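You operate a simulated robot arm through the tools that you are given. There is no shell and no other tool.

You run a simulated robot arm. Do the job below in one go: nothing can be reset, and whatever is moved stays where it is left.

JOB
The tape has snapped: stop the sealer and thread it again.
Fine: press stop, stick the tape to the yellow peg, lead it round both white rollers, lay the peg in its rest; leave settings, spare rolls and belts alone after that.

Only the result counts: the job must be done as asked and must still hold three seconds after the hand-in. Knocking over, shifting, dropping, spilling or breaking anything else fails it.

ROBOT AND FRAMES
A 6-joint arm with a two-finger gripper, fixed in place. Base frame: the origin is on the floor under the middle of its stand, x ahead of it, y to its left, z up. Lengths are in mm, angles in degrees, forces in N, time in s.
It reaches about 1572 mm from its shoulder. Its first joint turns from -166.0 to 166.0 degrees. Payload 2.45 kg.
Tool frame: the origin (TCP) lies between the finger pads and is the grasp point; the fingertips stand 20 mm ahead of it; z points along the fingers, y is the line along which they close. The gripper opens to 140 mm; its body begins 168 mm behind the TCP.
Orientation is that of the tool frame in the base frame, as a unit quaternion [w, x, y, z]. With the fingers straight down and closing along the base's y, the tool's x points along the base's -x, its y along +y and its z along -z.

CONTROLS
- The arm moves only by the tool apply_moves. Its argument "commands" is text: rows parted by semicolons, each of 7 numbers parted by spaces: the shift along the base's x, y, z in mm, then the turn, a rotation vector about the base's x, y, z in degrees, then the finger opening in mm, from 0 to 140. In form: tx ty tz rx ry rz claw; .... A call has 1 to 20 rows; each row is the pose to reach, as a shift and turn from the pose commanded when the call began. Rows are played at 5 a second. More than 50 mm and 8.6 degrees between two rows, or a gripper value outside its range, and nothing of the call is played. Where a pose cannot be reached the arm comes as near as it can. A force on the tool above 40 N (or 10 N above the force at the start of the call, whichever is more), or a blocked arm, ends the call early, and 0.2 s more pass. The fingers move at their own pace (about 45 mm/s each) and stop on an object; they squeeze with about 38 N. The grip force told is the motor's: it shows also when the fingers shut on nothing. Time passes only in rows, and 0.2 s behind the last, so rows that repeat a pose let the fingers close. It gives the time, the measured TCP pose, the force on the tool (base axes), the opening and the grip force at its end, in the units of the frame above (readings bear some noise), with the torque about the TCP (base axes, N m) and any sound that the robot's microphone picked up.
- Cameras (640 x 400 px; columns grow to the right, rows downward): "scene" is fixed at [48.9, 505.2, 1662.1]; the picture's right is [0.16, -0.99, 0.00], its down [-0.56, -0.09, -0.82] and it looks along [0.81, 0.13, -0.57] (base axes); focal length 326 px, centre (320, 200). "wrist" rides on the gripper at [78, 11, -209] in the tool frame; the picture's right is [-0.14, 0.99, 0.00], its down [-0.92, -0.13, -0.37] and it looks along [-0.37, -0.05, 0.93] (tool axes); focal length 280 px, centre (320, 200). There is no depth. A picture from a camera that has moved, and an enlarged one, comes with that camera's place and axes in the base frame and with its lens. The place of the scene camera against the robot may be out by one fixed shift of up to 12 mm in any direction.
- get_image(camera): a new picture of that camera. The clock stands still meanwhile.
- close_up(camera, box): a new picture of the part [left, top, right, bottom] of that camera's present view, enlarged. The clock stands still meanwhile.
- job_done(): hands the job in; it is judged then, once.

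Places have to be worked out from the pictures, the camera data and where the tool is seen. Open the gripper and draw the arm clear of the work before you hand the job in, unless the task says otherwise.

The tools are called after "Call:" by a JSON object that holds its "api" and its "payload". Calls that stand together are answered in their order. apply_moves: Moves the arm, as the interface text tells. Its arguments: {"type":"object","properties":{"commands":{"type":"string"}},"required":["commands"]} The other tools are called the same way: get_image (camera) takes a picture; close_up (camera, box) takes an enlarged picture of a part of a camera's view; job_done () hands the job in.

At the start:

```text
time_s: 0.0
tool_pos: [655.2, 215.7, 1397.0]
tcp_rot: [0.0, 0.0, 1.0, 0.001]
wrist_force: [0.0, 0.4, 0.4]
torque: [0.05, 0.02, 0.03]
finger_gap: 139.8
grasp_force: 0.0
```

scene: 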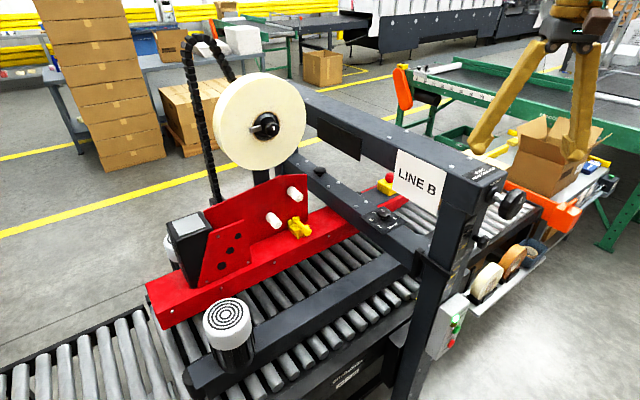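
wrist: 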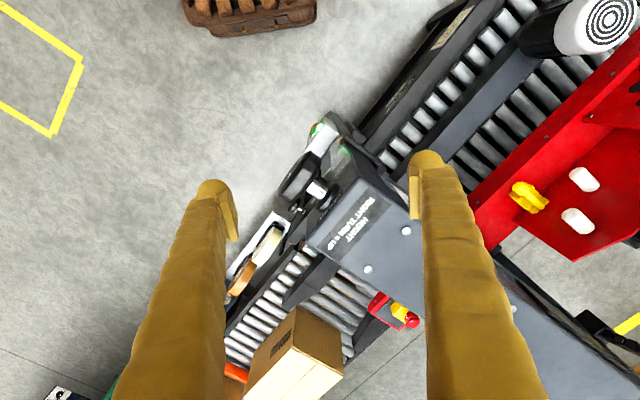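

I start by looking closely at the sealer from both cameras to locate the stop button, peg, rollers and tape tail.

Call:
{"api": "close_up", "payload": {"camera": "scene", "box": [200, 60, 360, 260]}}

Call:
{"api": "close_up", "payload": {"camera": "scene", "box": [340, 160, 500, 360]}}

Call:
{"api": "close_up", "payload": {"camera": "scene", "box": [140, 160, 320, 340]}}

Call:
{"api": "close_up", "payload": {"camera": "wrist", "box": [440, 100, 640, 300]}}

```text
2.00 times, centred on (280, 160) of scene
camera zoom: at [48.9, 505.2, 1662.1], right [0.16, -0.99, 0.0], down [-0.56, -0.09, -0.82], along [0.81, 0.13, -0.57], focal length 653 px, centre (400, 280)
```

zoom: 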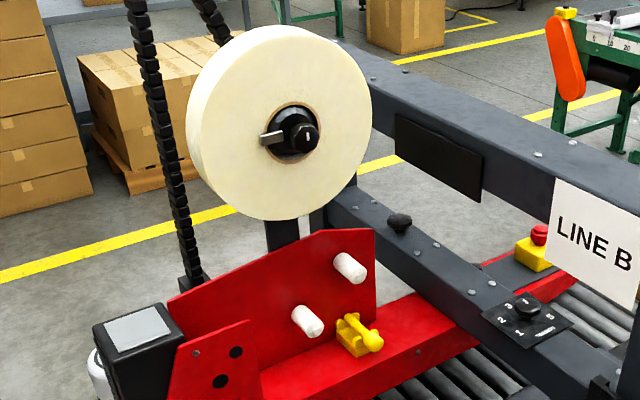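

```text
2.00 times, centred on (420, 260) of scene
camera zoom: at [48.9, 505.2, 1662.1], right [0.16, -0.99, 0.0], down [-0.56, -0.09, -0.82], along [0.81, 0.13, -0.57], focal length 653 px, centre (120, 80)
```

zoom: 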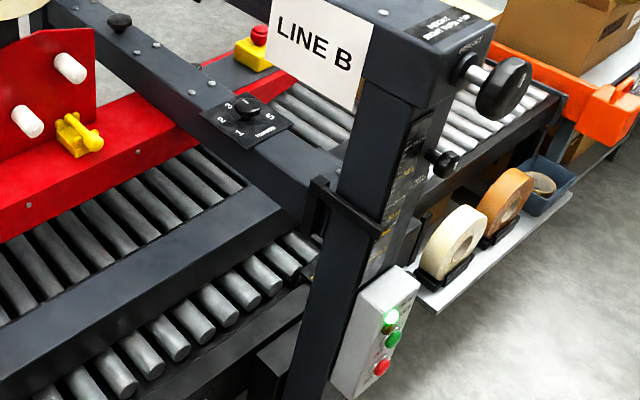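

```text
2.22 times, centred on (230, 250) of scene
camera zoom: at [48.9, 505.2, 1662.1], right [0.16, -0.99, 0.0], down [-0.56, -0.09, -0.82], along [0.81, 0.13, -0.57], focal length 726 px, centre (520, 89)
```

zoom: 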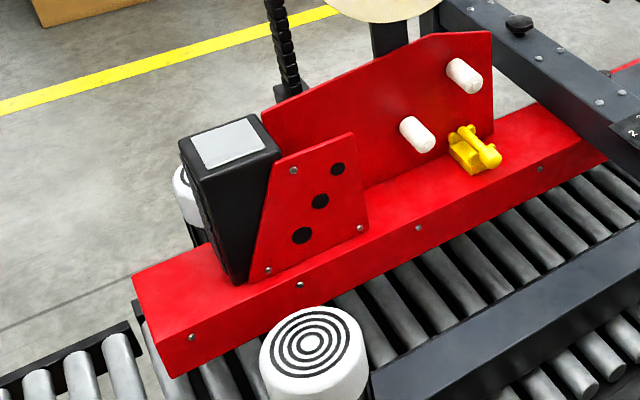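

```text
2.00 times, centred on (540, 200) of wrist
camera zoom: at [578.6, 226.8, 1604.2], right [0.14, 0.99, 0.0], down [0.92, -0.13, 0.37], along [0.37, -0.05, -0.93], focal length 561 px, centre (-120, 200)
```

zoom: 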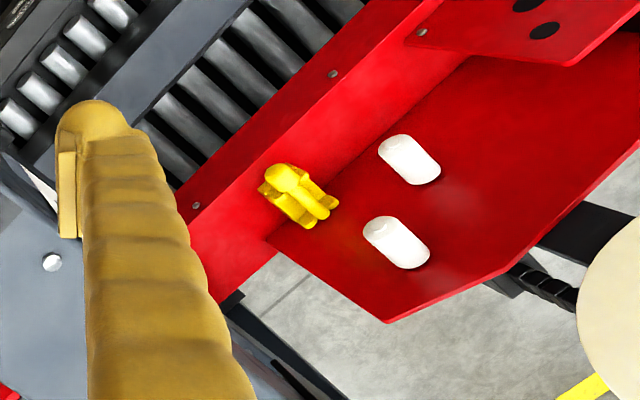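

The scene camera puts the peg head near (877, 686, 955), lying in its yellow rest. I need finer views of the control box, the roll and its loose end, the peg and rest, and the E-stop.

Call:
{"api": "close_up", "payload": {"camera": "scene", "box": [415, 290, 479, 330]}}

Call:
{"api": "close_up", "payload": {"camera": "scene", "box": [210, 66, 310, 178]}}

Call:
{"api": "close_up", "payload": {"camera": "scene", "box": [256, 180, 328, 245]}}

Call:
{"api": "close_up", "payload": {"camera": "wrist", "box": [290, 100, 370, 150]}}

Call:
{"api": "close_up", "payload": {"camera": "wrist", "box": [490, 150, 640, 250]}}

Call:
{"api": "close_up", "payload": {"camera": "scene", "box": [340, 160, 420, 240]}}

```text
10.00 times, centred on (447, 310) of scene
camera zoom: at [48.9, 505.2, 1662.1], right [0.16, -0.99, 0.0], down [-0.56, -0.09, -0.82], along [0.81, 0.13, -0.57], focal length 3265 px, centre (-950, -900)
```

zoom: 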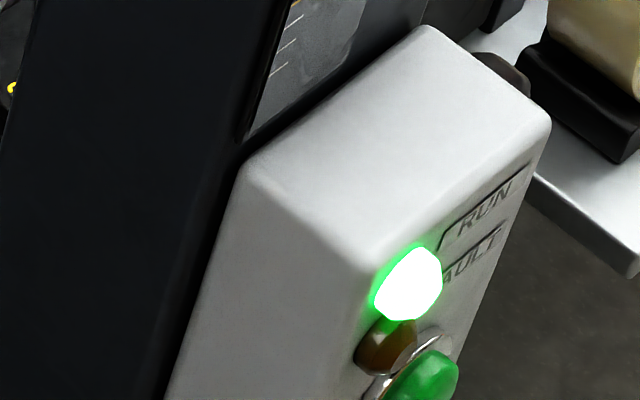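

```text
3.57 times, centred on (260, 122) of scene
camera zoom: at [48.9, 505.2, 1662.1], right [0.16, -0.99, 0.0], down [-0.56, -0.09, -0.82], along [0.81, 0.13, -0.57], focal length 1166 px, centre (534, 479)
```

zoom: 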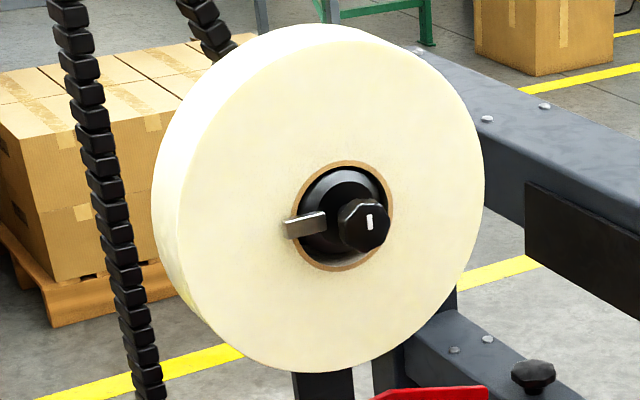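

```text
6.15 times, centred on (292, 212) of scene
camera zoom: at [48.9, 505.2, 1662.1], right [0.16, -0.99, 0.0], down [-0.56, -0.09, -0.82], along [0.81, 0.13, -0.57], focal length 2010 px, centre (492, 123)
```

zoom: 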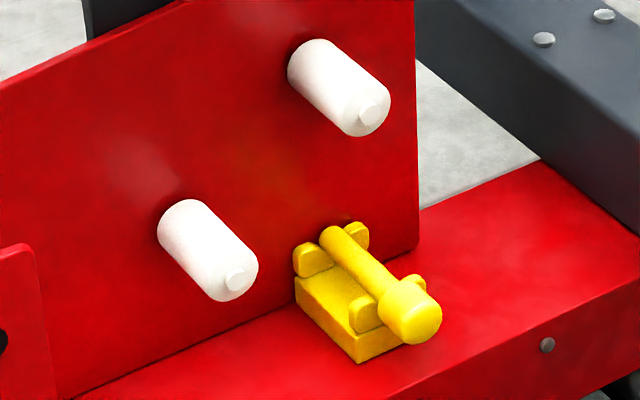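

```text
8.00 times, centred on (330, 125) of wrist
camera zoom: at [578.6, 226.8, 1604.2], right [0.14, 0.99, 0.0], down [0.92, -0.13, 0.37], along [0.37, -0.05, -0.93], focal length 2243 px, centre (240, 800)
```

zoom: 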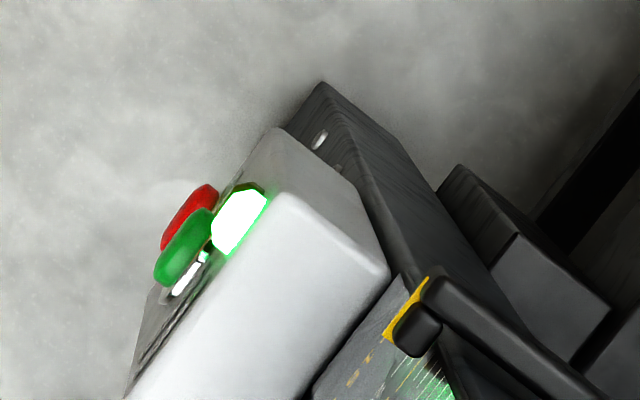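

```text
4.00 times, centred on (565, 200) of wrist
camera zoom: at [578.6, 226.8, 1604.2], right [0.14, 0.99, 0.0], down [0.92, -0.13, 0.37], along [0.37, -0.05, -0.93], focal length 1122 px, centre (-660, 200)
```

zoom: 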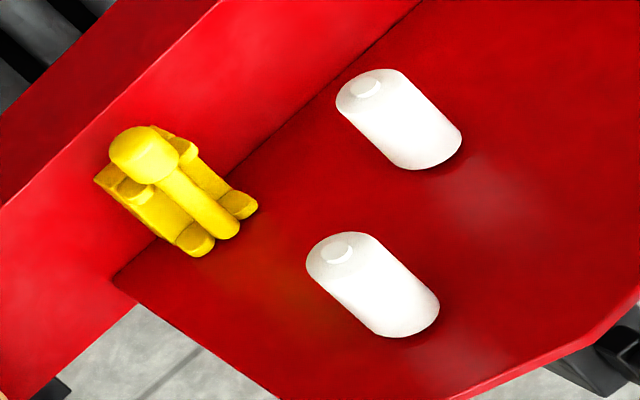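

```text
5.00 times, centred on (380, 200) of scene
camera zoom: at [48.9, 505.2, 1662.1], right [0.16, -0.99, 0.0], down [-0.56, -0.09, -0.82], along [0.81, 0.13, -0.57], focal length 1633 px, centre (20, 200)
```

zoom: 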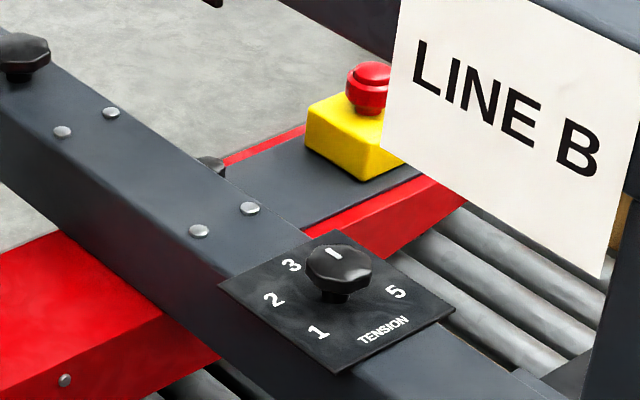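

The peg (rod plus knob) lies along the panel's normal. The panel runs along roughly (0.69, -0.72), its normal into the panel is (0.72, 0.69), and the control box faces the robot. I'll first yaw the tool to that frame and move back for better views, staying high and clear of everything.

Call:
{"api": "apply_moves", "payload": {"commands": "-15 29 0 0 0 5.5 140; -29 58 0 0 0 11 140; -44 87 0 0 0 16.5 140; -58 116 0 0 0 22 140; -73 145 0 0 0 27.5 140; -88 174 0 0 0 33 140; -102 203 0 0 0 38.5 140; -117 231 0 0 0 44 140; -117 231 0 0 0 44 140"}}

```text
time_s: 2.0
tool_pos: [539.1, 445.3, 1396.8]
tcp_rot: [0.0, -0.375, 0.927, 0.0]
wrist_force: [-0.3, -0.4, -0.1]
torque: [-0.02, -0.01, 0.0]
finger_gap: 139.8
grasp_force: 0.1
```

The yaw worked. Now I pitch the gripper up toward the panel to get a side view of the roll, rollers and rest.

Call:
{"api": "apply_moves", "payload": {"commands": "0 0 -25 5.2 -5.4 0 140; 0 0 -50 10.4 -10.8 0 140; 0 0 -75 15.6 -16.2 0 140; 0 0 -100 20.9 -21.6 0 140; 0 0 -125 26.1 -27 0 140; 0 0 -150 31.3 -32.4 0 140; 0 0 -175 36.5 -37.7 0 140; 0 0 -200 41.7 -43.1 0 140; 0 0 -200 41.7 -43.1 0 140"}}

Call:
{"api": "get_image", "payload": {"camera": "wrist"}}

Call:
{"api": "get_image", "payload": {"camera": "scene"}}

```text
time_s: 4.0
tool_pos: [529.3, 447.8, 1193.0]
tcp_rot: [0.444, -0.398, 0.788, 0.153]
wrist_force: [0.3, 1.1, 1.7]
torque: [-0.12, 0.1, -0.03]
finger_gap: 139.7
grasp_force: 0.1
out of reach, approached as far as the arm can: row 8, 9
```

```text
taken
camera wrist: at [377.6, 293.1, 1243.3], right [-0.72, 0.7, 0.0], down [0.15, 0.15, 0.98], along [0.68, 0.7, -0.21], focal length 280 px, centre (320, 200)
```

wrist: 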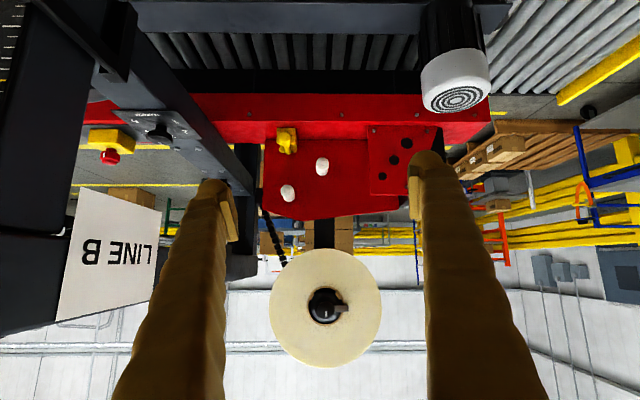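

```text
taken
```

scene: 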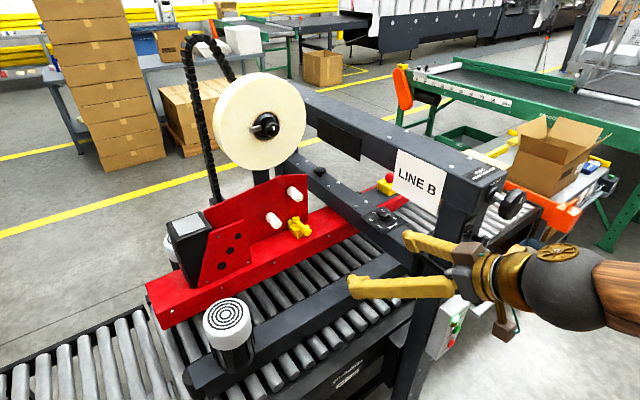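

The view is upside down but clear: roll, two rollers, peg and rest are all visible. I'll zoom in on each one.

Call:
{"api": "close_up", "payload": {"camera": "wrist", "box": [260, 240, 388, 370]}}

Call:
{"api": "close_up", "payload": {"camera": "wrist", "box": [250, 115, 390, 215]}}

Call:
{"api": "close_up", "payload": {"camera": "scene", "box": [340, 220, 560, 360]}}

```text
3.08 times, centred on (324, 305) of wrist
camera zoom: at [377.6, 293.1, 1243.3], right [-0.72, 0.7, 0.0], down [0.15, 0.15, 0.98], along [0.68, 0.7, -0.21], focal length 863 px, centre (308, -123)
```

zoom: 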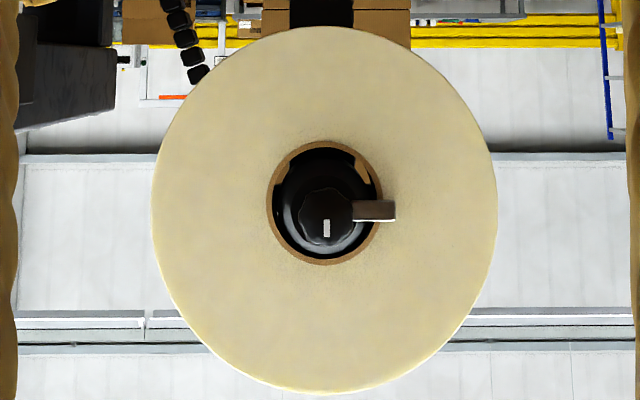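

```text
4.00 times, centred on (320, 165) of wrist
camera zoom: at [377.6, 293.1, 1243.3], right [-0.72, 0.7, 0.0], down [0.15, 0.15, 0.98], along [0.68, 0.7, -0.21], focal length 1122 px, centre (320, 340)
```

zoom: 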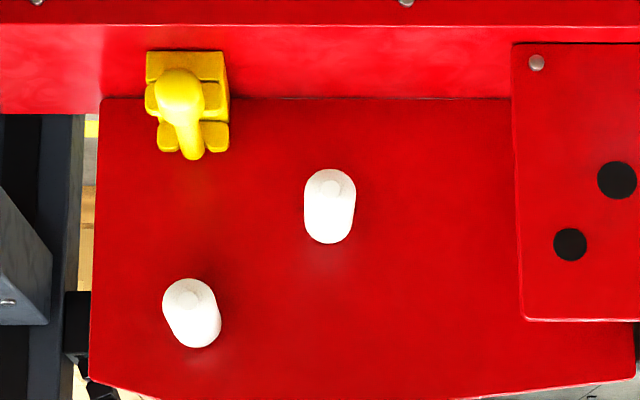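

```text
2.86 times, centred on (450, 290) of scene
camera zoom: at [48.9, 505.2, 1662.1], right [0.16, -0.99, 0.0], down [-0.56, -0.09, -0.82], along [0.81, 0.13, -0.57], focal length 933 px, centre (-51, -57)
```

zoom: 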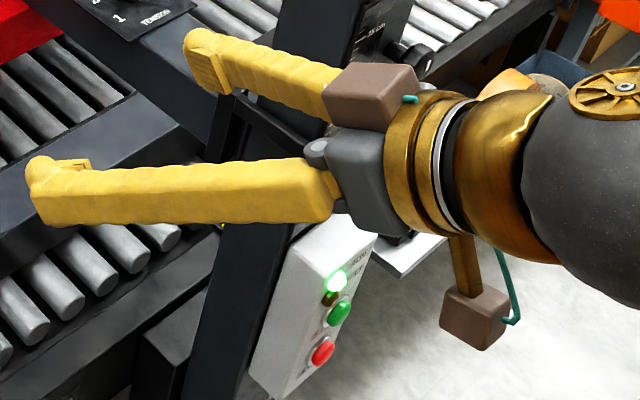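

Triangulating from both wrist views in the panel frame (u to the right, z up), I get:

| Item | u | z | Other |
|---|---|---|---|
| Roll centre | 30 | 1344 | R ≈ 123 |
| Roller A | 121 | 1078 | |
| Roller B | 37 | 1006 | |
| Peg in rest | 125 | 954 | |

I still need the roll's loose tape end and any threading diagram.

Call:
{"api": "close_up", "payload": {"camera": "scene", "box": [208, 100, 240, 160]}}

Call:
{"api": "close_up", "payload": {"camera": "scene", "box": [235, 145, 299, 185]}}

Call:
{"api": "close_up", "payload": {"camera": "scene", "box": [220, 66, 300, 110]}}

Call:
{"api": "close_up", "payload": {"camera": "wrist", "box": [260, 235, 390, 290]}}

Call:
{"api": "close_up", "payload": {"camera": "scene", "box": [160, 200, 240, 260]}}

Call:
{"api": "close_up", "payload": {"camera": "scene", "box": [300, 100, 380, 170]}}

```text
6.67 times, centred on (224, 130) of scene
camera zoom: at [48.9, 505.2, 1662.1], right [0.16, -0.99, 0.0], down [-0.56, -0.09, -0.82], along [0.81, 0.13, -0.57], focal length 2177 px, centre (960, 667)
```

zoom: 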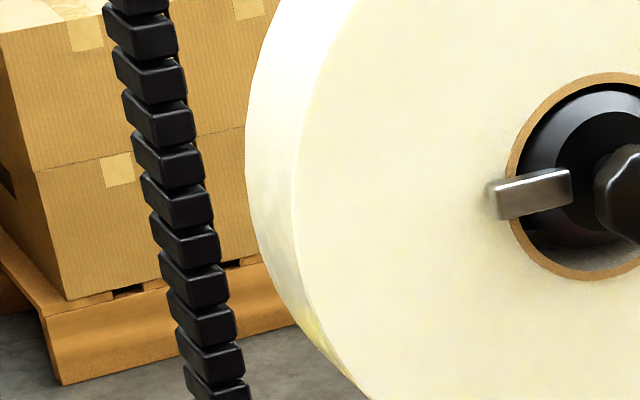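

```text
10.00 times, centred on (267, 165) of scene
camera zoom: at [48.9, 505.2, 1662.1], right [0.16, -0.99, 0.0], down [-0.56, -0.09, -0.82], along [0.81, 0.13, -0.57], focal length 3265 px, centre (850, 550)
```

zoom: 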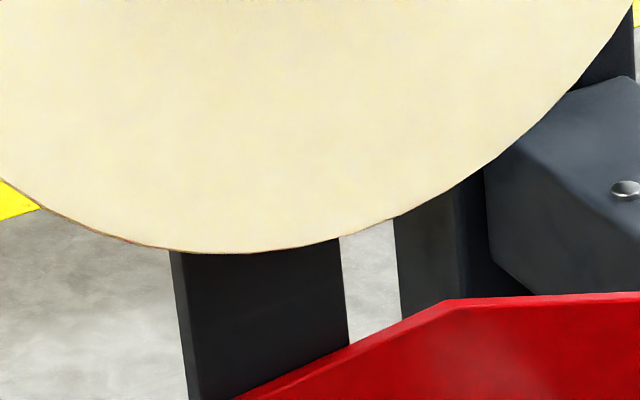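

```text
8.00 times, centred on (260, 88) of scene
camera zoom: at [48.9, 505.2, 1662.1], right [0.16, -0.99, 0.0], down [-0.56, -0.09, -0.82], along [0.81, 0.13, -0.57], focal length 2612 px, centre (800, 1096)
```

zoom: 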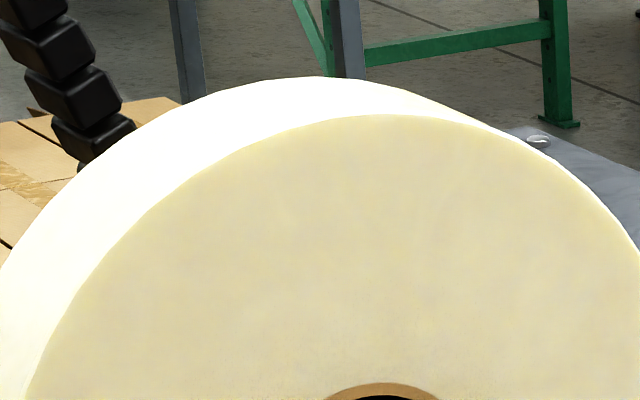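

```text
4.92 times, centred on (325, 262) of wrist
camera zoom: at [377.6, 293.1, 1243.3], right [-0.72, 0.7, 0.0], down [0.15, 0.15, 0.98], along [0.68, 0.7, -0.21], focal length 1380 px, centre (295, -108)
```

zoom: 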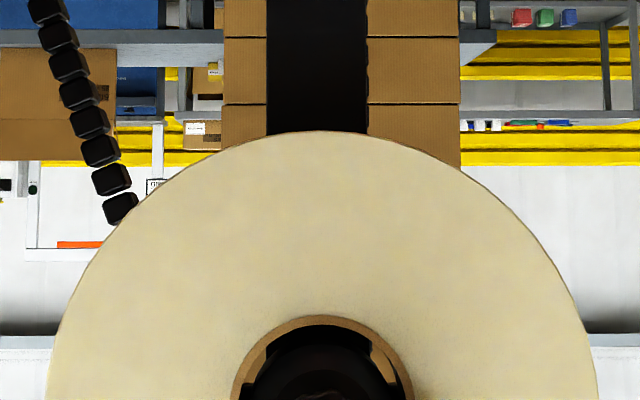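

```text
6.67 times, centred on (200, 230) of scene
camera zoom: at [48.9, 505.2, 1662.1], right [0.16, -0.99, 0.0], down [-0.56, -0.09, -0.82], along [0.81, 0.13, -0.57], focal length 2177 px, centre (1120, 0)
```

zoom: 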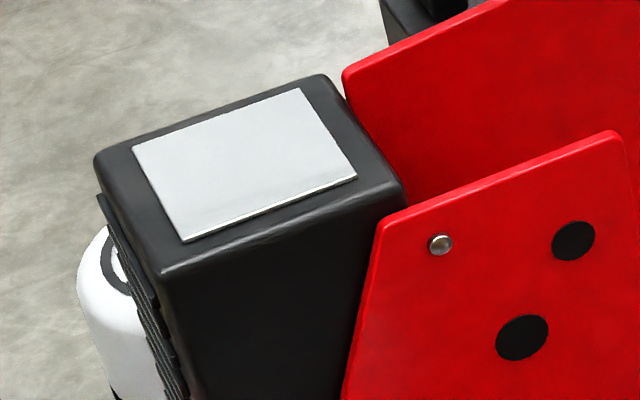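

```text
5.71 times, centred on (340, 135) of scene
camera zoom: at [48.9, 505.2, 1662.1], right [0.16, -0.99, 0.0], down [-0.56, -0.09, -0.82], along [0.81, 0.13, -0.57], focal length 1866 px, centre (206, 571)
```

zoom: 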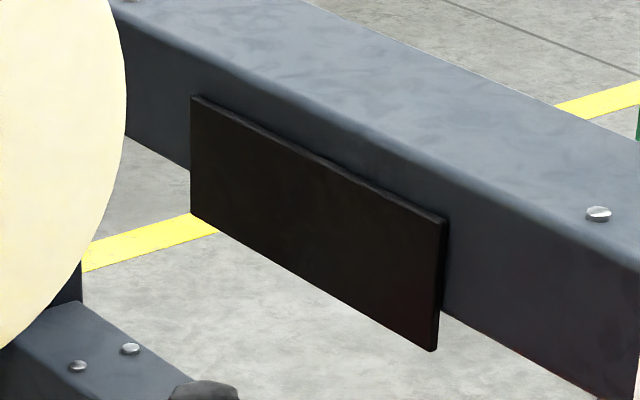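

No loose tail is visible, so the tape should be picked up by touching the peg to the roll. First comes stop: the red button is near (688, 193, 715) and faces the robot, with the hand wheel above it at z≈1246. I'll back away from the panel and swing in front of the control box, keeping clear of the column.

Call:
{"api": "apply_moves", "payload": {"commands": "2 -38 0 -1.75 1.8 0 140; 5 -75 0 -3.5 3.6 0 120; 7 -113 0 -5.2 5.4 0 100; 10 -151 0 -7 7.2 0 80; 12 -188 -5 -8.7 9 0 60; 15 -226 -10 -10.5 10.8 0 40; 17 -264 -20 -12.2 12.6 0 20; 20 -302 -30 -14 14.4 0 0; 22 -340 -40 -15.7 16.2 0 0; 25 -377 -47 -17.4 18 0 0; 25 -377 -47 -17.4 18 0 0"}}

Call:
{"api": "get_image", "payload": {"camera": "wrist"}}

Call:
{"api": "get_image", "payload": {"camera": "scene"}}

```text
time_s: 6.4
tool_pos: [558.6, 73.2, 1155.1]
tcp_rot: [0.278, -0.357, 0.885, 0.112]
wrist_force: [0.0, 0.3, 0.6]
torque: [0.01, 0.03, 0.0]
finger_gap: 0.2
grasp_force: 29.4
```

```text
taken
camera wrist: at [419.1, -45.6, 1281.1], right [-0.61, 0.79, 0.08], down [0.48, 0.29, 0.83], along [0.63, 0.54, -0.55], focal length 280 px, centre (320, 200)
```

wrist: 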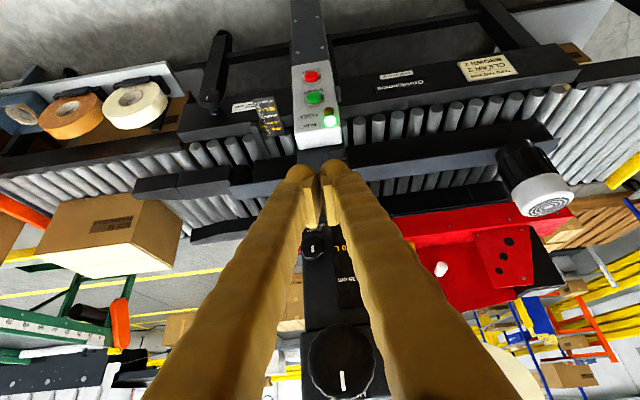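

```text
taken
```

scene: 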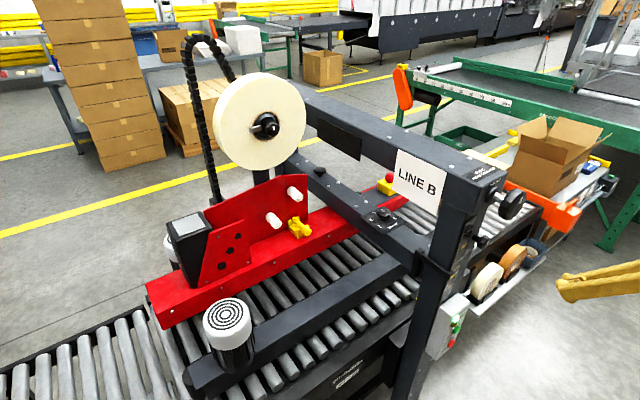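

The control box is in full view now. I'll zoom in on its buttons and on the nearby label.

Call:
{"api": "close_up", "payload": {"camera": "wrist", "box": [280, 50, 350, 150]}}

Call:
{"api": "close_up", "payload": {"camera": "wrist", "box": [370, 40, 530, 110]}}

Call:
{"api": "close_up", "payload": {"camera": "wrist", "box": [220, 90, 300, 140]}}

```text
4.00 times, centred on (315, 100) of wrist
camera zoom: at [419.1, -45.6, 1281.1], right [-0.61, 0.79, 0.08], down [0.48, 0.29, 0.83], along [0.63, 0.54, -0.55], focal length 1122 px, centre (340, 600)
```

zoom: 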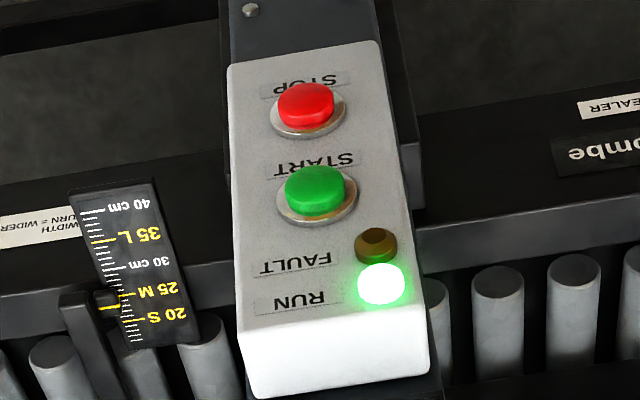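

```text
4.00 times, centred on (450, 75) of wrist
camera zoom: at [419.1, -45.6, 1281.1], right [-0.61, 0.79, 0.08], down [0.48, 0.29, 0.83], along [0.63, 0.54, -0.55], focal length 1122 px, centre (-200, 700)
```

zoom: 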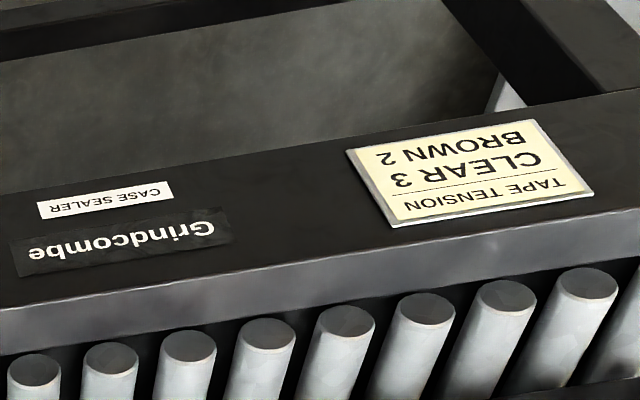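

```text
8.00 times, centred on (260, 115) of wrist
camera zoom: at [419.1, -45.6, 1281.1], right [-0.61, 0.79, 0.08], down [0.48, 0.29, 0.83], along [0.63, 0.54, -0.55], focal length 2243 px, centre (800, 880)
```

zoom: 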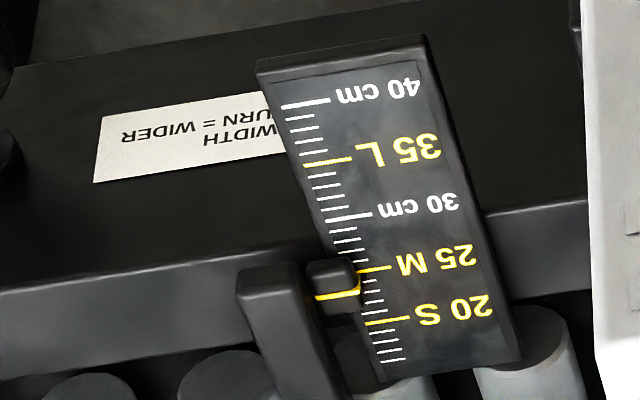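

STOP is the red button at about (690, 194, 715), 75 mm below START. With the tool tilted 55° down, the fingertip edge can press STOP without touching START. I'll descend to a pre-press pose about 100 mm short of it.

Call:
{"api": "apply_moves", "payload": {"commands": "2 2 -46 0 0 0 0; 5 5 -92 0 0 0 0; 7 7 -138 0 0 0 0; 9 9 -184 0 0 0 0; 12 12 -230 0 0 0 0; 14 14 -276 0 0 0 0; 17 16 -322 0 0 0 0; 19 19 -368 0 0 0 0; 21 21 -414 0 0 0 0; 21 21 -425 0 0 0 0; 21 21 -425 0 0 0 0"}}

Call:
{"api": "get_image", "payload": {"camera": "wrist"}}

Call:
{"api": "close_up", "payload": {"camera": "scene", "box": [380, 260, 640, 400]}}

```text
time_s: 8.8
tool_pos: [616.9, 92.5, 744.2]
tcp_rot: [0.277, -0.358, 0.884, 0.114]
wrist_force: [-0.4, 0.9, -0.2]
torque: [0.0, 0.03, 0.0]
finger_gap: 0.0
grasp_force: 29.3
out of reach, approached as far as the arm can: row 7, 8, 9, 10, 11
```

```text
taken
camera wrist: at [477.5, -27.0, 869.0], right [-0.61, 0.79, 0.08], down [0.48, 0.29, 0.83], along [0.63, 0.54, -0.56], focal length 280 px, centre (320, 200)
```

wrist: 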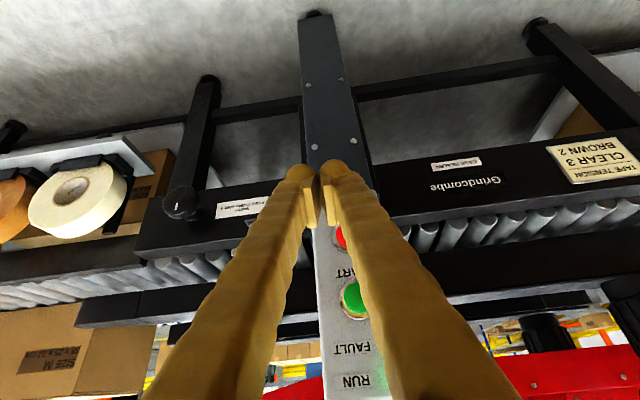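

```text
2.46 times, centred on (510, 330) of scene
camera zoom: at [48.9, 505.2, 1662.1], right [0.16, -0.99, 0.0], down [-0.56, -0.09, -0.82], along [0.81, 0.13, -0.57], focal length 804 px, centre (-148, -120)
```

zoom: 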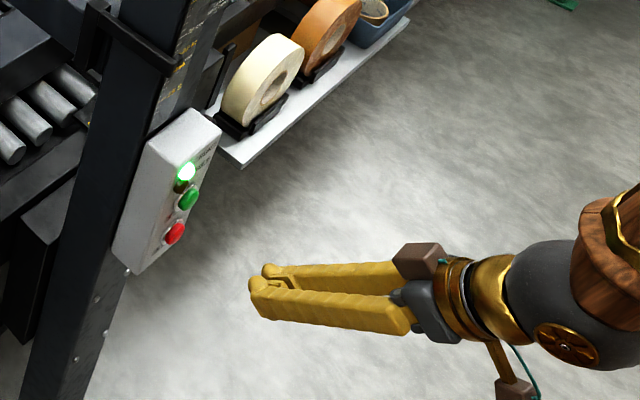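

The arm was about 35 mm short because it is folded too close to the base there. Moving outward toward the button should be within reach, so I go to a stand-off about 25 mm in front of STOP.

Call:
{"api": "apply_moves", "payload": {"commands": "18 17 0 0 0 0 0; 36 34 0 0 0 0 0; 54 51 -1 0 0 0 0; 71 68 -2 0 0 0 0; 71 68 -2 0 0 0 0; 71 68 -2 0 0 0 0"}}

Call:
{"api": "get_image", "payload": {"camera": "wrist"}}

Call:
{"api": "close_up", "payload": {"camera": "scene", "box": [400, 280, 500, 360]}}

```text
time_s: 10.2
tool_pos: [687.8, 160.7, 741.9]
tcp_rot: [0.278, -0.358, 0.885, 0.112]
wrist_force: [0.8, -1.0, -0.5]
torque: [0.01, 0.0, -0.04]
finger_gap: 0.0
grasp_force: 29.3
```

```text
taken
camera wrist: at [547.2, 40.7, 868.3], right [-0.61, 0.79, 0.08], down [0.48, 0.29, 0.83], along [0.63, 0.54, -0.55], focal length 280 px, centre (320, 200)
```

wrist: 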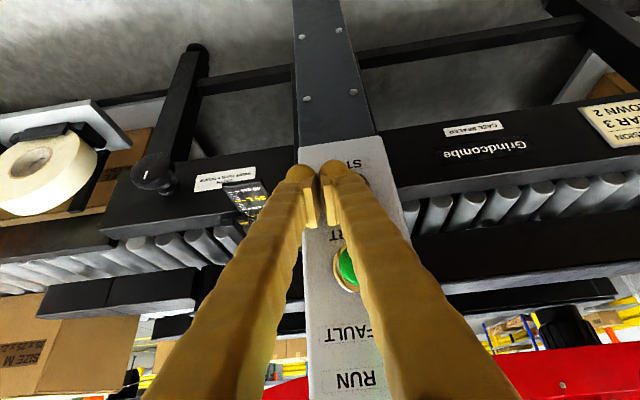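

```text
5.00 times, centred on (450, 320) of scene
camera zoom: at [48.9, 505.2, 1662.1], right [0.16, -0.99, 0.0], down [-0.56, -0.09, -0.82], along [0.81, 0.13, -0.57], focal length 1633 px, centre (-330, -400)
```

zoom: 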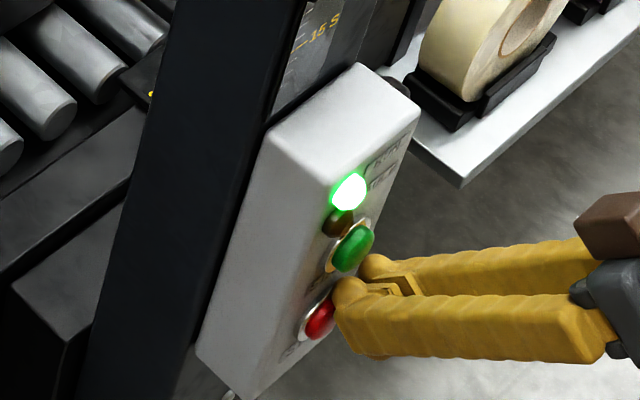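

The clamped pose served as the new reference, so the TCP is now at u=368, n=603: 21 mm too far to the side and 20 mm too high. I'll back off 30 mm and correct sideways and down.

Call:
{"api": "apply_moves", "payload": {"commands": "-21 -21 0 0 0 0 0; -29 -13 -9 0 0 0 0; -36.5 -5.6 -19 0 0 0 0; -36.5 -5.6 -19 0 0 0 0; -36.5 -5.6 -19 0 0 0 0"}}

Call:
{"api": "close_up", "payload": {"camera": "wrist", "box": [240, 120, 400, 280]}}

Call:
{"api": "close_up", "payload": {"camera": "scene", "box": [400, 280, 500, 360]}}

```text
time_s: 11.4
tool_pos: [650.6, 154.0, 722.4]
tcp_rot: [0.278, -0.357, 0.885, 0.111]
wrist_force: [-0.8, -0.4, 0.4]
torque: [-0.03, 0.0, -0.03]
finger_gap: 0.0
grasp_force: 29.4
```

```text
2.50 times, centred on (320, 200) of wrist
camera zoom: at [510.7, 34.4, 848.3], right [-0.61, 0.79, 0.08], down [0.48, 0.29, 0.83], along [0.63, 0.54, -0.55], focal length 701 px, centre (320, 200)
```

zoom: 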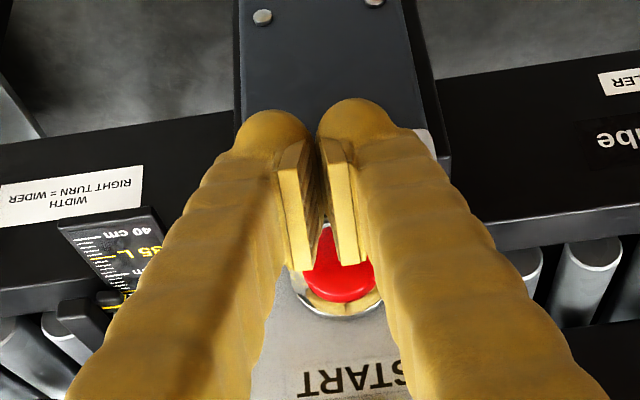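

```text
5.00 times, centred on (450, 320) of scene
camera zoom: at [48.9, 505.2, 1662.1], right [0.16, -0.99, 0.0], down [-0.56, -0.09, -0.82], along [0.81, 0.13, -0.57], focal length 1633 px, centre (-330, -400)
```

zoom: 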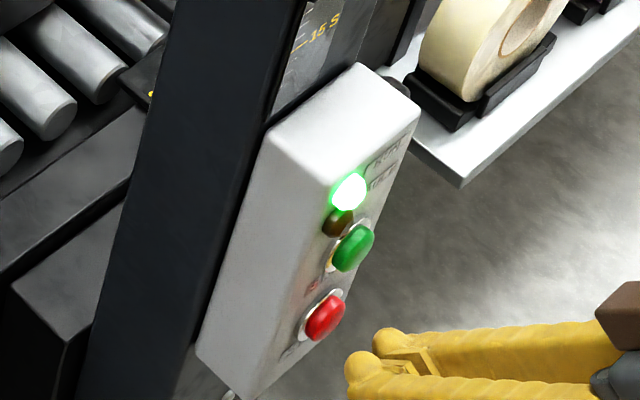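

Fingertips and STOP now line up (u≈346, leading edge z≈714, about 25 mm short). I push along the panel normal in small steps and watch force and sound.

Call:
{"api": "apply_moves", "payload": {"commands": "7.1 7.0 0 0 0 0 0; 14.3 14 0 0 0 0 0; 17.1 16.8 0 0 0 0 0; 19.3 18.9 0 0 0 0 0; 21.4 21 0 0 0 0 0; 22.8 22.4 0 0 0 0 0; 24.2 23.8 0 0 0 0 0; 25.7 25.2 0 0 0 0 0"}}

Call:
{"api": "close_up", "payload": {"camera": "scene", "box": [400, 280, 500, 360]}}

Call:
{"api": "close_up", "payload": {"camera": "wrist", "box": [240, 120, 400, 280]}}

```text
time_s: 12.9
tool_pos: [671.3, 175.3, 722.8]
tcp_rot: [0.275, -0.356, 0.886, 0.111]
wrist_force: [-16.6, -12.9, 1.5]
torque: [0.03, -0.01, 0.22]
finger_gap: 0.2
grasp_force: 29.1
heard: click
stopped in row 7: the force on the tool passed its limit at 44 N (the readings are from after the stop); the commanded pose is now the measured one
```

```text
5.00 times, centred on (450, 320) of scene
camera zoom: at [48.9, 505.2, 1662.1], right [0.16, -0.99, 0.0], down [-0.56, -0.09, -0.82], along [0.81, 0.13, -0.57], focal length 1633 px, centre (-330, -400)
```

zoom: 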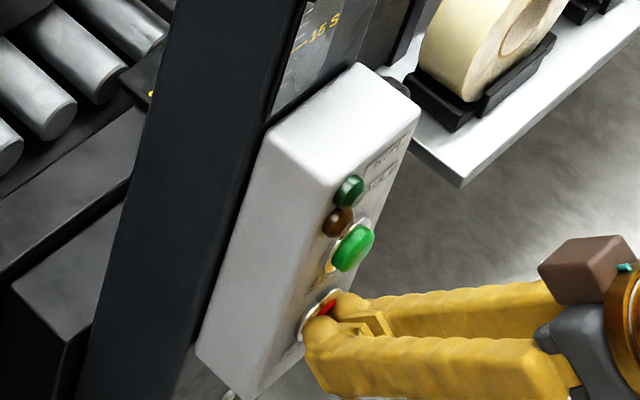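

```text
2.50 times, centred on (320, 200) of wrist
camera zoom: at [531.6, 56.3, 848.7], right [-0.61, 0.79, 0.08], down [0.48, 0.29, 0.83], along [0.63, 0.54, -0.56], focal length 701 px, centre (320, 200)
```

zoom: 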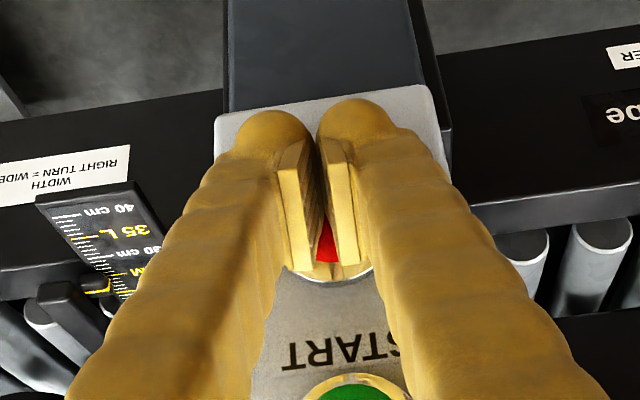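

STOP clicked and the RUN lamp is out, so the sealer is stopped. I back off, rise, and swing over to face the peg from in front of the panel, at about 35° tilt with the gripper partly open.

Call:
{"api": "apply_moves", "payload": {"commands": "-26 -25.6 0 0 0 0 0; -43.8 -43.1 22 0 0 0 0; -47.4 -46.6 67 0 0 0 0; -47.4 -46.6 112 0 0 0 0; -47.8 -39.1 157 0 0 0 0; -51.1 -14.3 197 0 0 0 0; -61.4 24.6 217 0 0 0 0; -71.6 63.6 237 0 0 0 20; -81.9 102.6 257 0 0 0 40; -88.6 145.1 277 2.1 -2.2 0 60; -91.8 184 297 4.2 -4.3 0 60; -80.9 222.8 317 6.3 -6.5 0 60; -52.3 257.9 327 8.3 -8.6 0 60; -20.2 289.4 337 10.4 -10.8 0 60; 11.8 321 337 12.5 -12.9 0 60; 11.8 321 337 13.9 -14.4 0 60; 11.8 321 337 13.9 -14.4 0 60"}}

Call:
{"api": "get_image", "payload": {"camera": "wrist"}}

Call:
{"api": "get_image", "payload": {"camera": "scene"}}

```text
time_s: 16.5
tool_pos: [682.6, 496.6, 1060.2]
tcp_rot: [0.427, -0.332, 0.823, 0.173]
wrist_force: [-0.3, -0.5, -0.8]
torque: [0.01, 0.03, 0.02]
finger_gap: 60.3
grasp_force: 0.1
```

```text
taken
camera wrist: at [520.4, 355.6, 1115.5], right [-0.63, 0.77, 0.11], down [0.25, 0.07, 0.96], along [0.73, 0.64, -0.24], focal length 280 px, centre (320, 200)
```

wrist: 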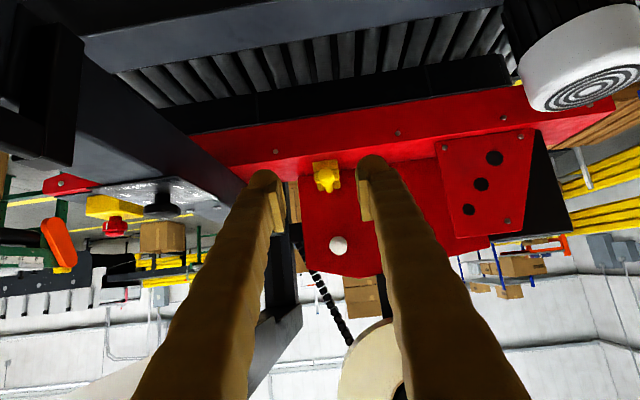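

```text
taken
```

scene: 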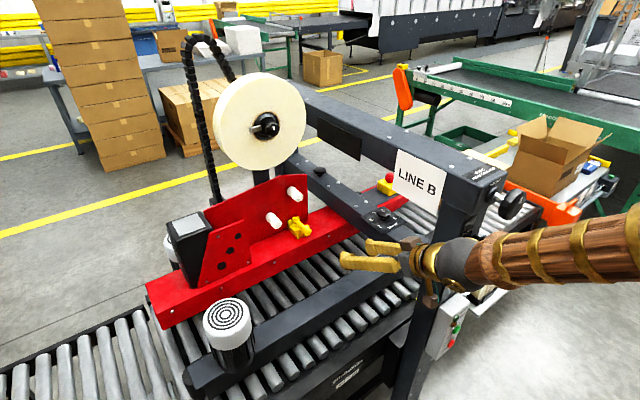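

The gripper faces the peg at u≈124. I'll zoom in on the peg to refine its position before approaching.

Call:
{"api": "close_up", "payload": {"camera": "wrist", "box": [290, 140, 370, 210]}}

Call:
{"api": "close_up", "payload": {"camera": "wrist", "box": [280, 140, 400, 260]}}

Call:
{"api": "close_up", "payload": {"camera": "scene", "box": [270, 200, 334, 240]}}

```text
5.71 times, centred on (330, 175) of wrist
camera zoom: at [520.4, 355.6, 1115.5], right [-0.63, 0.77, 0.11], down [0.25, 0.07, 0.96], along [0.73, 0.64, -0.24], focal length 1602 px, centre (263, 343)
```

zoom: 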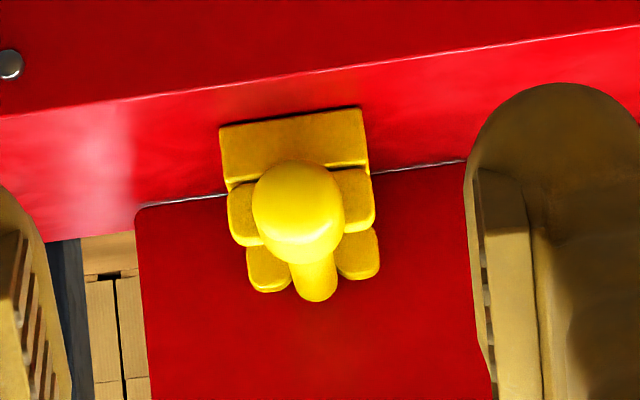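

```text
3.33 times, centred on (340, 200) of wrist
camera zoom: at [520.4, 355.6, 1115.5], right [-0.63, 0.77, 0.11], down [0.25, 0.07, 0.96], along [0.73, 0.64, -0.24], focal length 935 px, centre (253, 200)
```

zoom: 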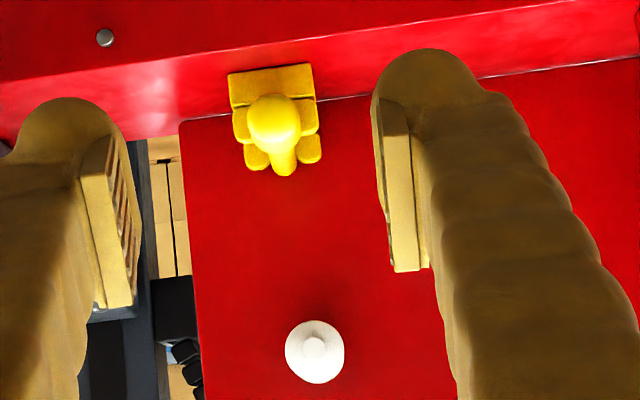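

```text
10.00 times, centred on (302, 220) of scene
camera zoom: at [48.9, 505.2, 1662.1], right [0.16, -0.99, 0.0], down [-0.56, -0.09, -0.82], along [0.81, 0.13, -0.57], focal length 3265 px, centre (500, 0)
```

zoom: 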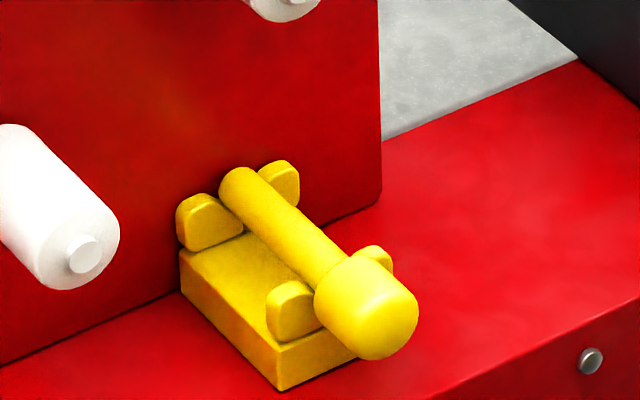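

The knob is about 29 mm across, centred near u=125.7, n≈1103, z≈956, and the ear tops reach z≈962. I approach along the tool axis and stop about 60 mm short to check alignment.

Call:
{"api": "apply_moves", "payload": {"commands": "32.1 31.5 0 0 0 0 70; 64.2 63.1 0 0 0 0 70; 82.7 81.3 0 0 0 0 70; 107.2 105 -24 0 0 0 70; 132.2 129.4 -49 0 0 0 70; 146.7 143.2 -63 0 0 0 70; 146.7 143.2 -63 0 0 0 70"}}

Call:
{"api": "get_image", "payload": {"camera": "wrist"}}

Call:
{"api": "close_up", "payload": {"camera": "scene", "box": [240, 160, 400, 260]}}

```text
time_s: 18.1
tool_pos: [829.0, 639.4, 995.7]
tcp_rot: [0.427, -0.331, 0.824, 0.172]
wrist_force: [-0.1, -0.4, 0.2]
torque: [0.0, 0.0, -0.02]
finger_gap: 69.9
grasp_force: 0.1
```

```text
taken
camera wrist: at [665.9, 497.9, 1051.3], right [-0.63, 0.77, 0.11], down [0.26, 0.07, 0.96], along [0.73, 0.64, -0.24], focal length 280 px, centre (320, 200)
```

wrist: 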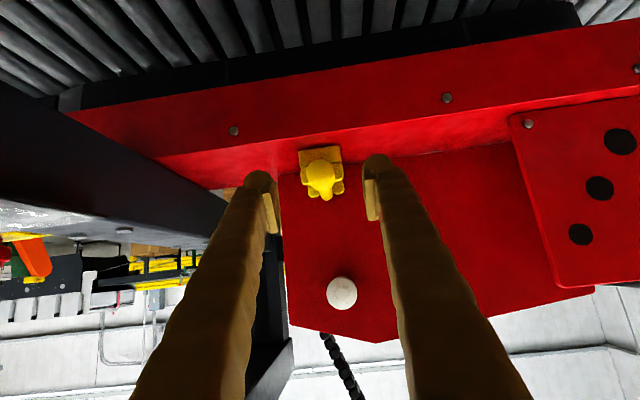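

```text
4.00 times, centred on (320, 210) of scene
camera zoom: at [48.9, 505.2, 1662.1], right [0.16, -0.99, 0.0], down [-0.56, -0.09, -0.82], along [0.81, 0.13, -0.57], focal length 1306 px, centre (320, 160)
```

zoom: 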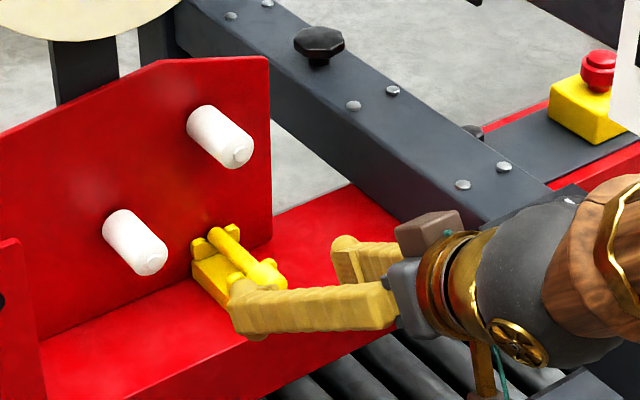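

I'll zoom in to measure the knob relative to the fingers before closing in.

Call:
{"api": "close_up", "payload": {"camera": "wrist", "box": [250, 130, 410, 230]}}

Call:
{"api": "close_up", "payload": {"camera": "scene", "box": [280, 205, 344, 245]}}

```text
4.00 times, centred on (330, 180) of wrist
camera zoom: at [665.9, 497.9, 1051.3], right [-0.63, 0.77, 0.11], down [0.26, 0.07, 0.96], along [0.73, 0.64, -0.24], focal length 1122 px, centre (280, 280)
```

zoom: 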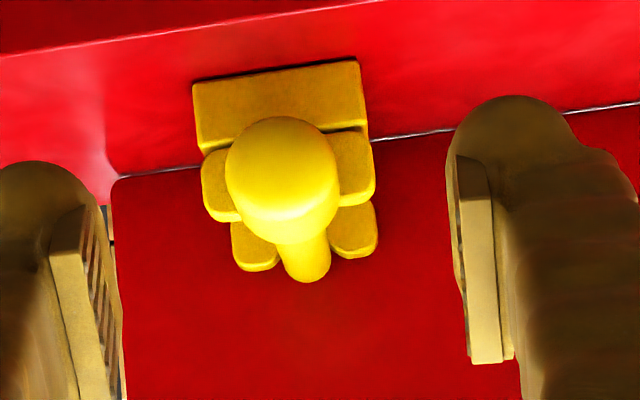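

```text
10.00 times, centred on (312, 225) of scene
camera zoom: at [48.9, 505.2, 1662.1], right [0.16, -0.99, 0.0], down [-0.56, -0.09, -0.82], along [0.81, 0.13, -0.57], focal length 3265 px, centre (400, -50)
```

zoom: 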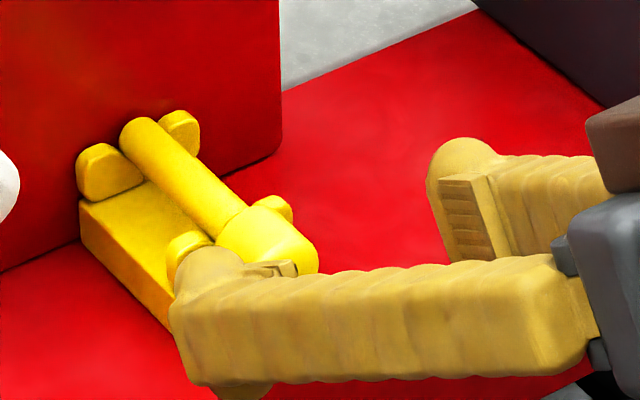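

The knob is confirmed at u≈126, n≈1103, z≈955.5, and the gripper is centred on it. I advance along the tool axis to the grasp pose with the fingers still open.

Call:
{"api": "apply_moves", "payload": {"commands": "12.3 11.8 -11.2 0 0 0 70; 24.6 23.5 -22.5 0 0 0 70; 36.6 35 -33.7 0 0 0 70; 36.6 35 -33.7 0 0 0 70"}}

Call:
{"api": "close_up", "payload": {"camera": "wrist", "box": [250, 130, 410, 230]}}

Call:
{"api": "close_up", "payload": {"camera": "scene", "box": [270, 200, 334, 240]}}

```text
time_s: 19.1
tool_pos: [865.9, 675.7, 962.5]
tcp_rot: [0.427, -0.332, 0.823, 0.173]
wrist_force: [-0.3, 0.7, 0.1]
torque: [0.01, -0.02, -0.03]
finger_gap: 70.1
grasp_force: 0.1
```

```text
4.00 times, centred on (330, 180) of wrist
camera zoom: at [702.6, 533.3, 1017.5], right [-0.63, 0.77, 0.11], down [0.25, 0.07, 0.96], along [0.73, 0.64, -0.24], focal length 1122 px, centre (280, 280)
```

zoom: 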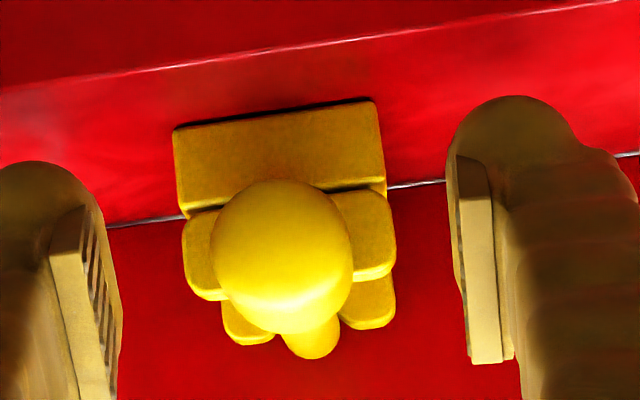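

```text
10.00 times, centred on (302, 220) of scene
camera zoom: at [48.9, 505.2, 1662.1], right [0.16, -0.99, 0.0], down [-0.56, -0.09, -0.82], along [0.81, 0.13, -0.57], focal length 3265 px, centre (500, 0)
```

zoom: 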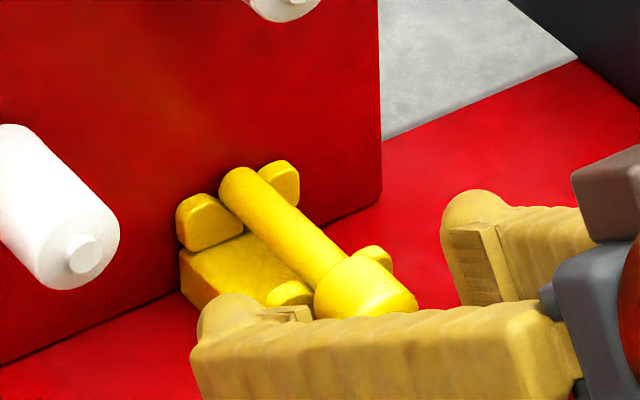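

The knob sits centred between the pads, about 13 mm ahead of the TCP, with room to spare at the ears. I close on it.

Call:
{"api": "apply_moves", "payload": {"commands": "0 0 0 0 0 0 40; 0 0 0 0 0 0 20; 0 0 0 0 0 0 10; 0 0 0 0 0 0 10; 0 0 0 0 0 0 10; 0 0 0 0 0 0 10"}}

Call:
{"api": "close_up", "payload": {"camera": "wrist", "box": [250, 130, 410, 230]}}

Call:
{"api": "close_up", "payload": {"camera": "scene", "box": [270, 200, 334, 240]}}

```text
time_s: 20.5
tool_pos: [865.6, 675.0, 962.2]
tcp_rot: [0.427, -0.331, 0.823, 0.172]
wrist_force: [-1.0, 1.1, 1.1]
torque: [0.01, 0.02, 0.05]
finger_gap: 26.3
grasp_force: 38.2
```

```text
4.00 times, centred on (330, 180) of wrist
camera zoom: at [702.5, 533.2, 1017.4], right [-0.63, 0.77, 0.11], down [0.26, 0.07, 0.96], along [0.73, 0.64, -0.24], focal length 1122 px, centre (280, 280)
```

zoom: 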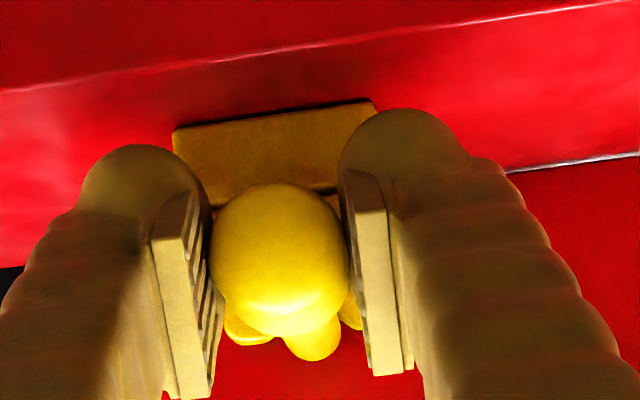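

```text
10.00 times, centred on (302, 220) of scene
camera zoom: at [48.9, 505.2, 1662.1], right [0.16, -0.99, 0.0], down [-0.56, -0.09, -0.82], along [0.81, 0.13, -0.57], focal length 3265 px, centre (500, 0)
```

zoom: 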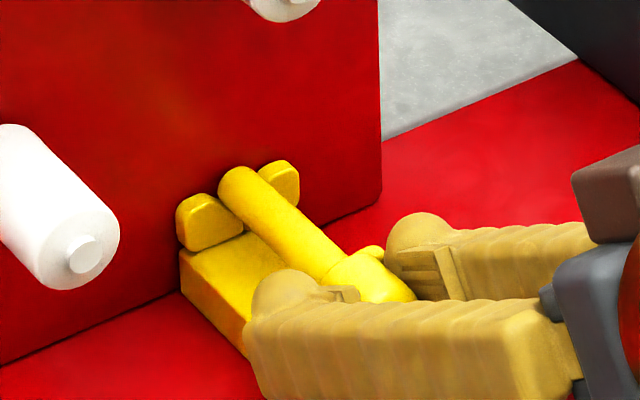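

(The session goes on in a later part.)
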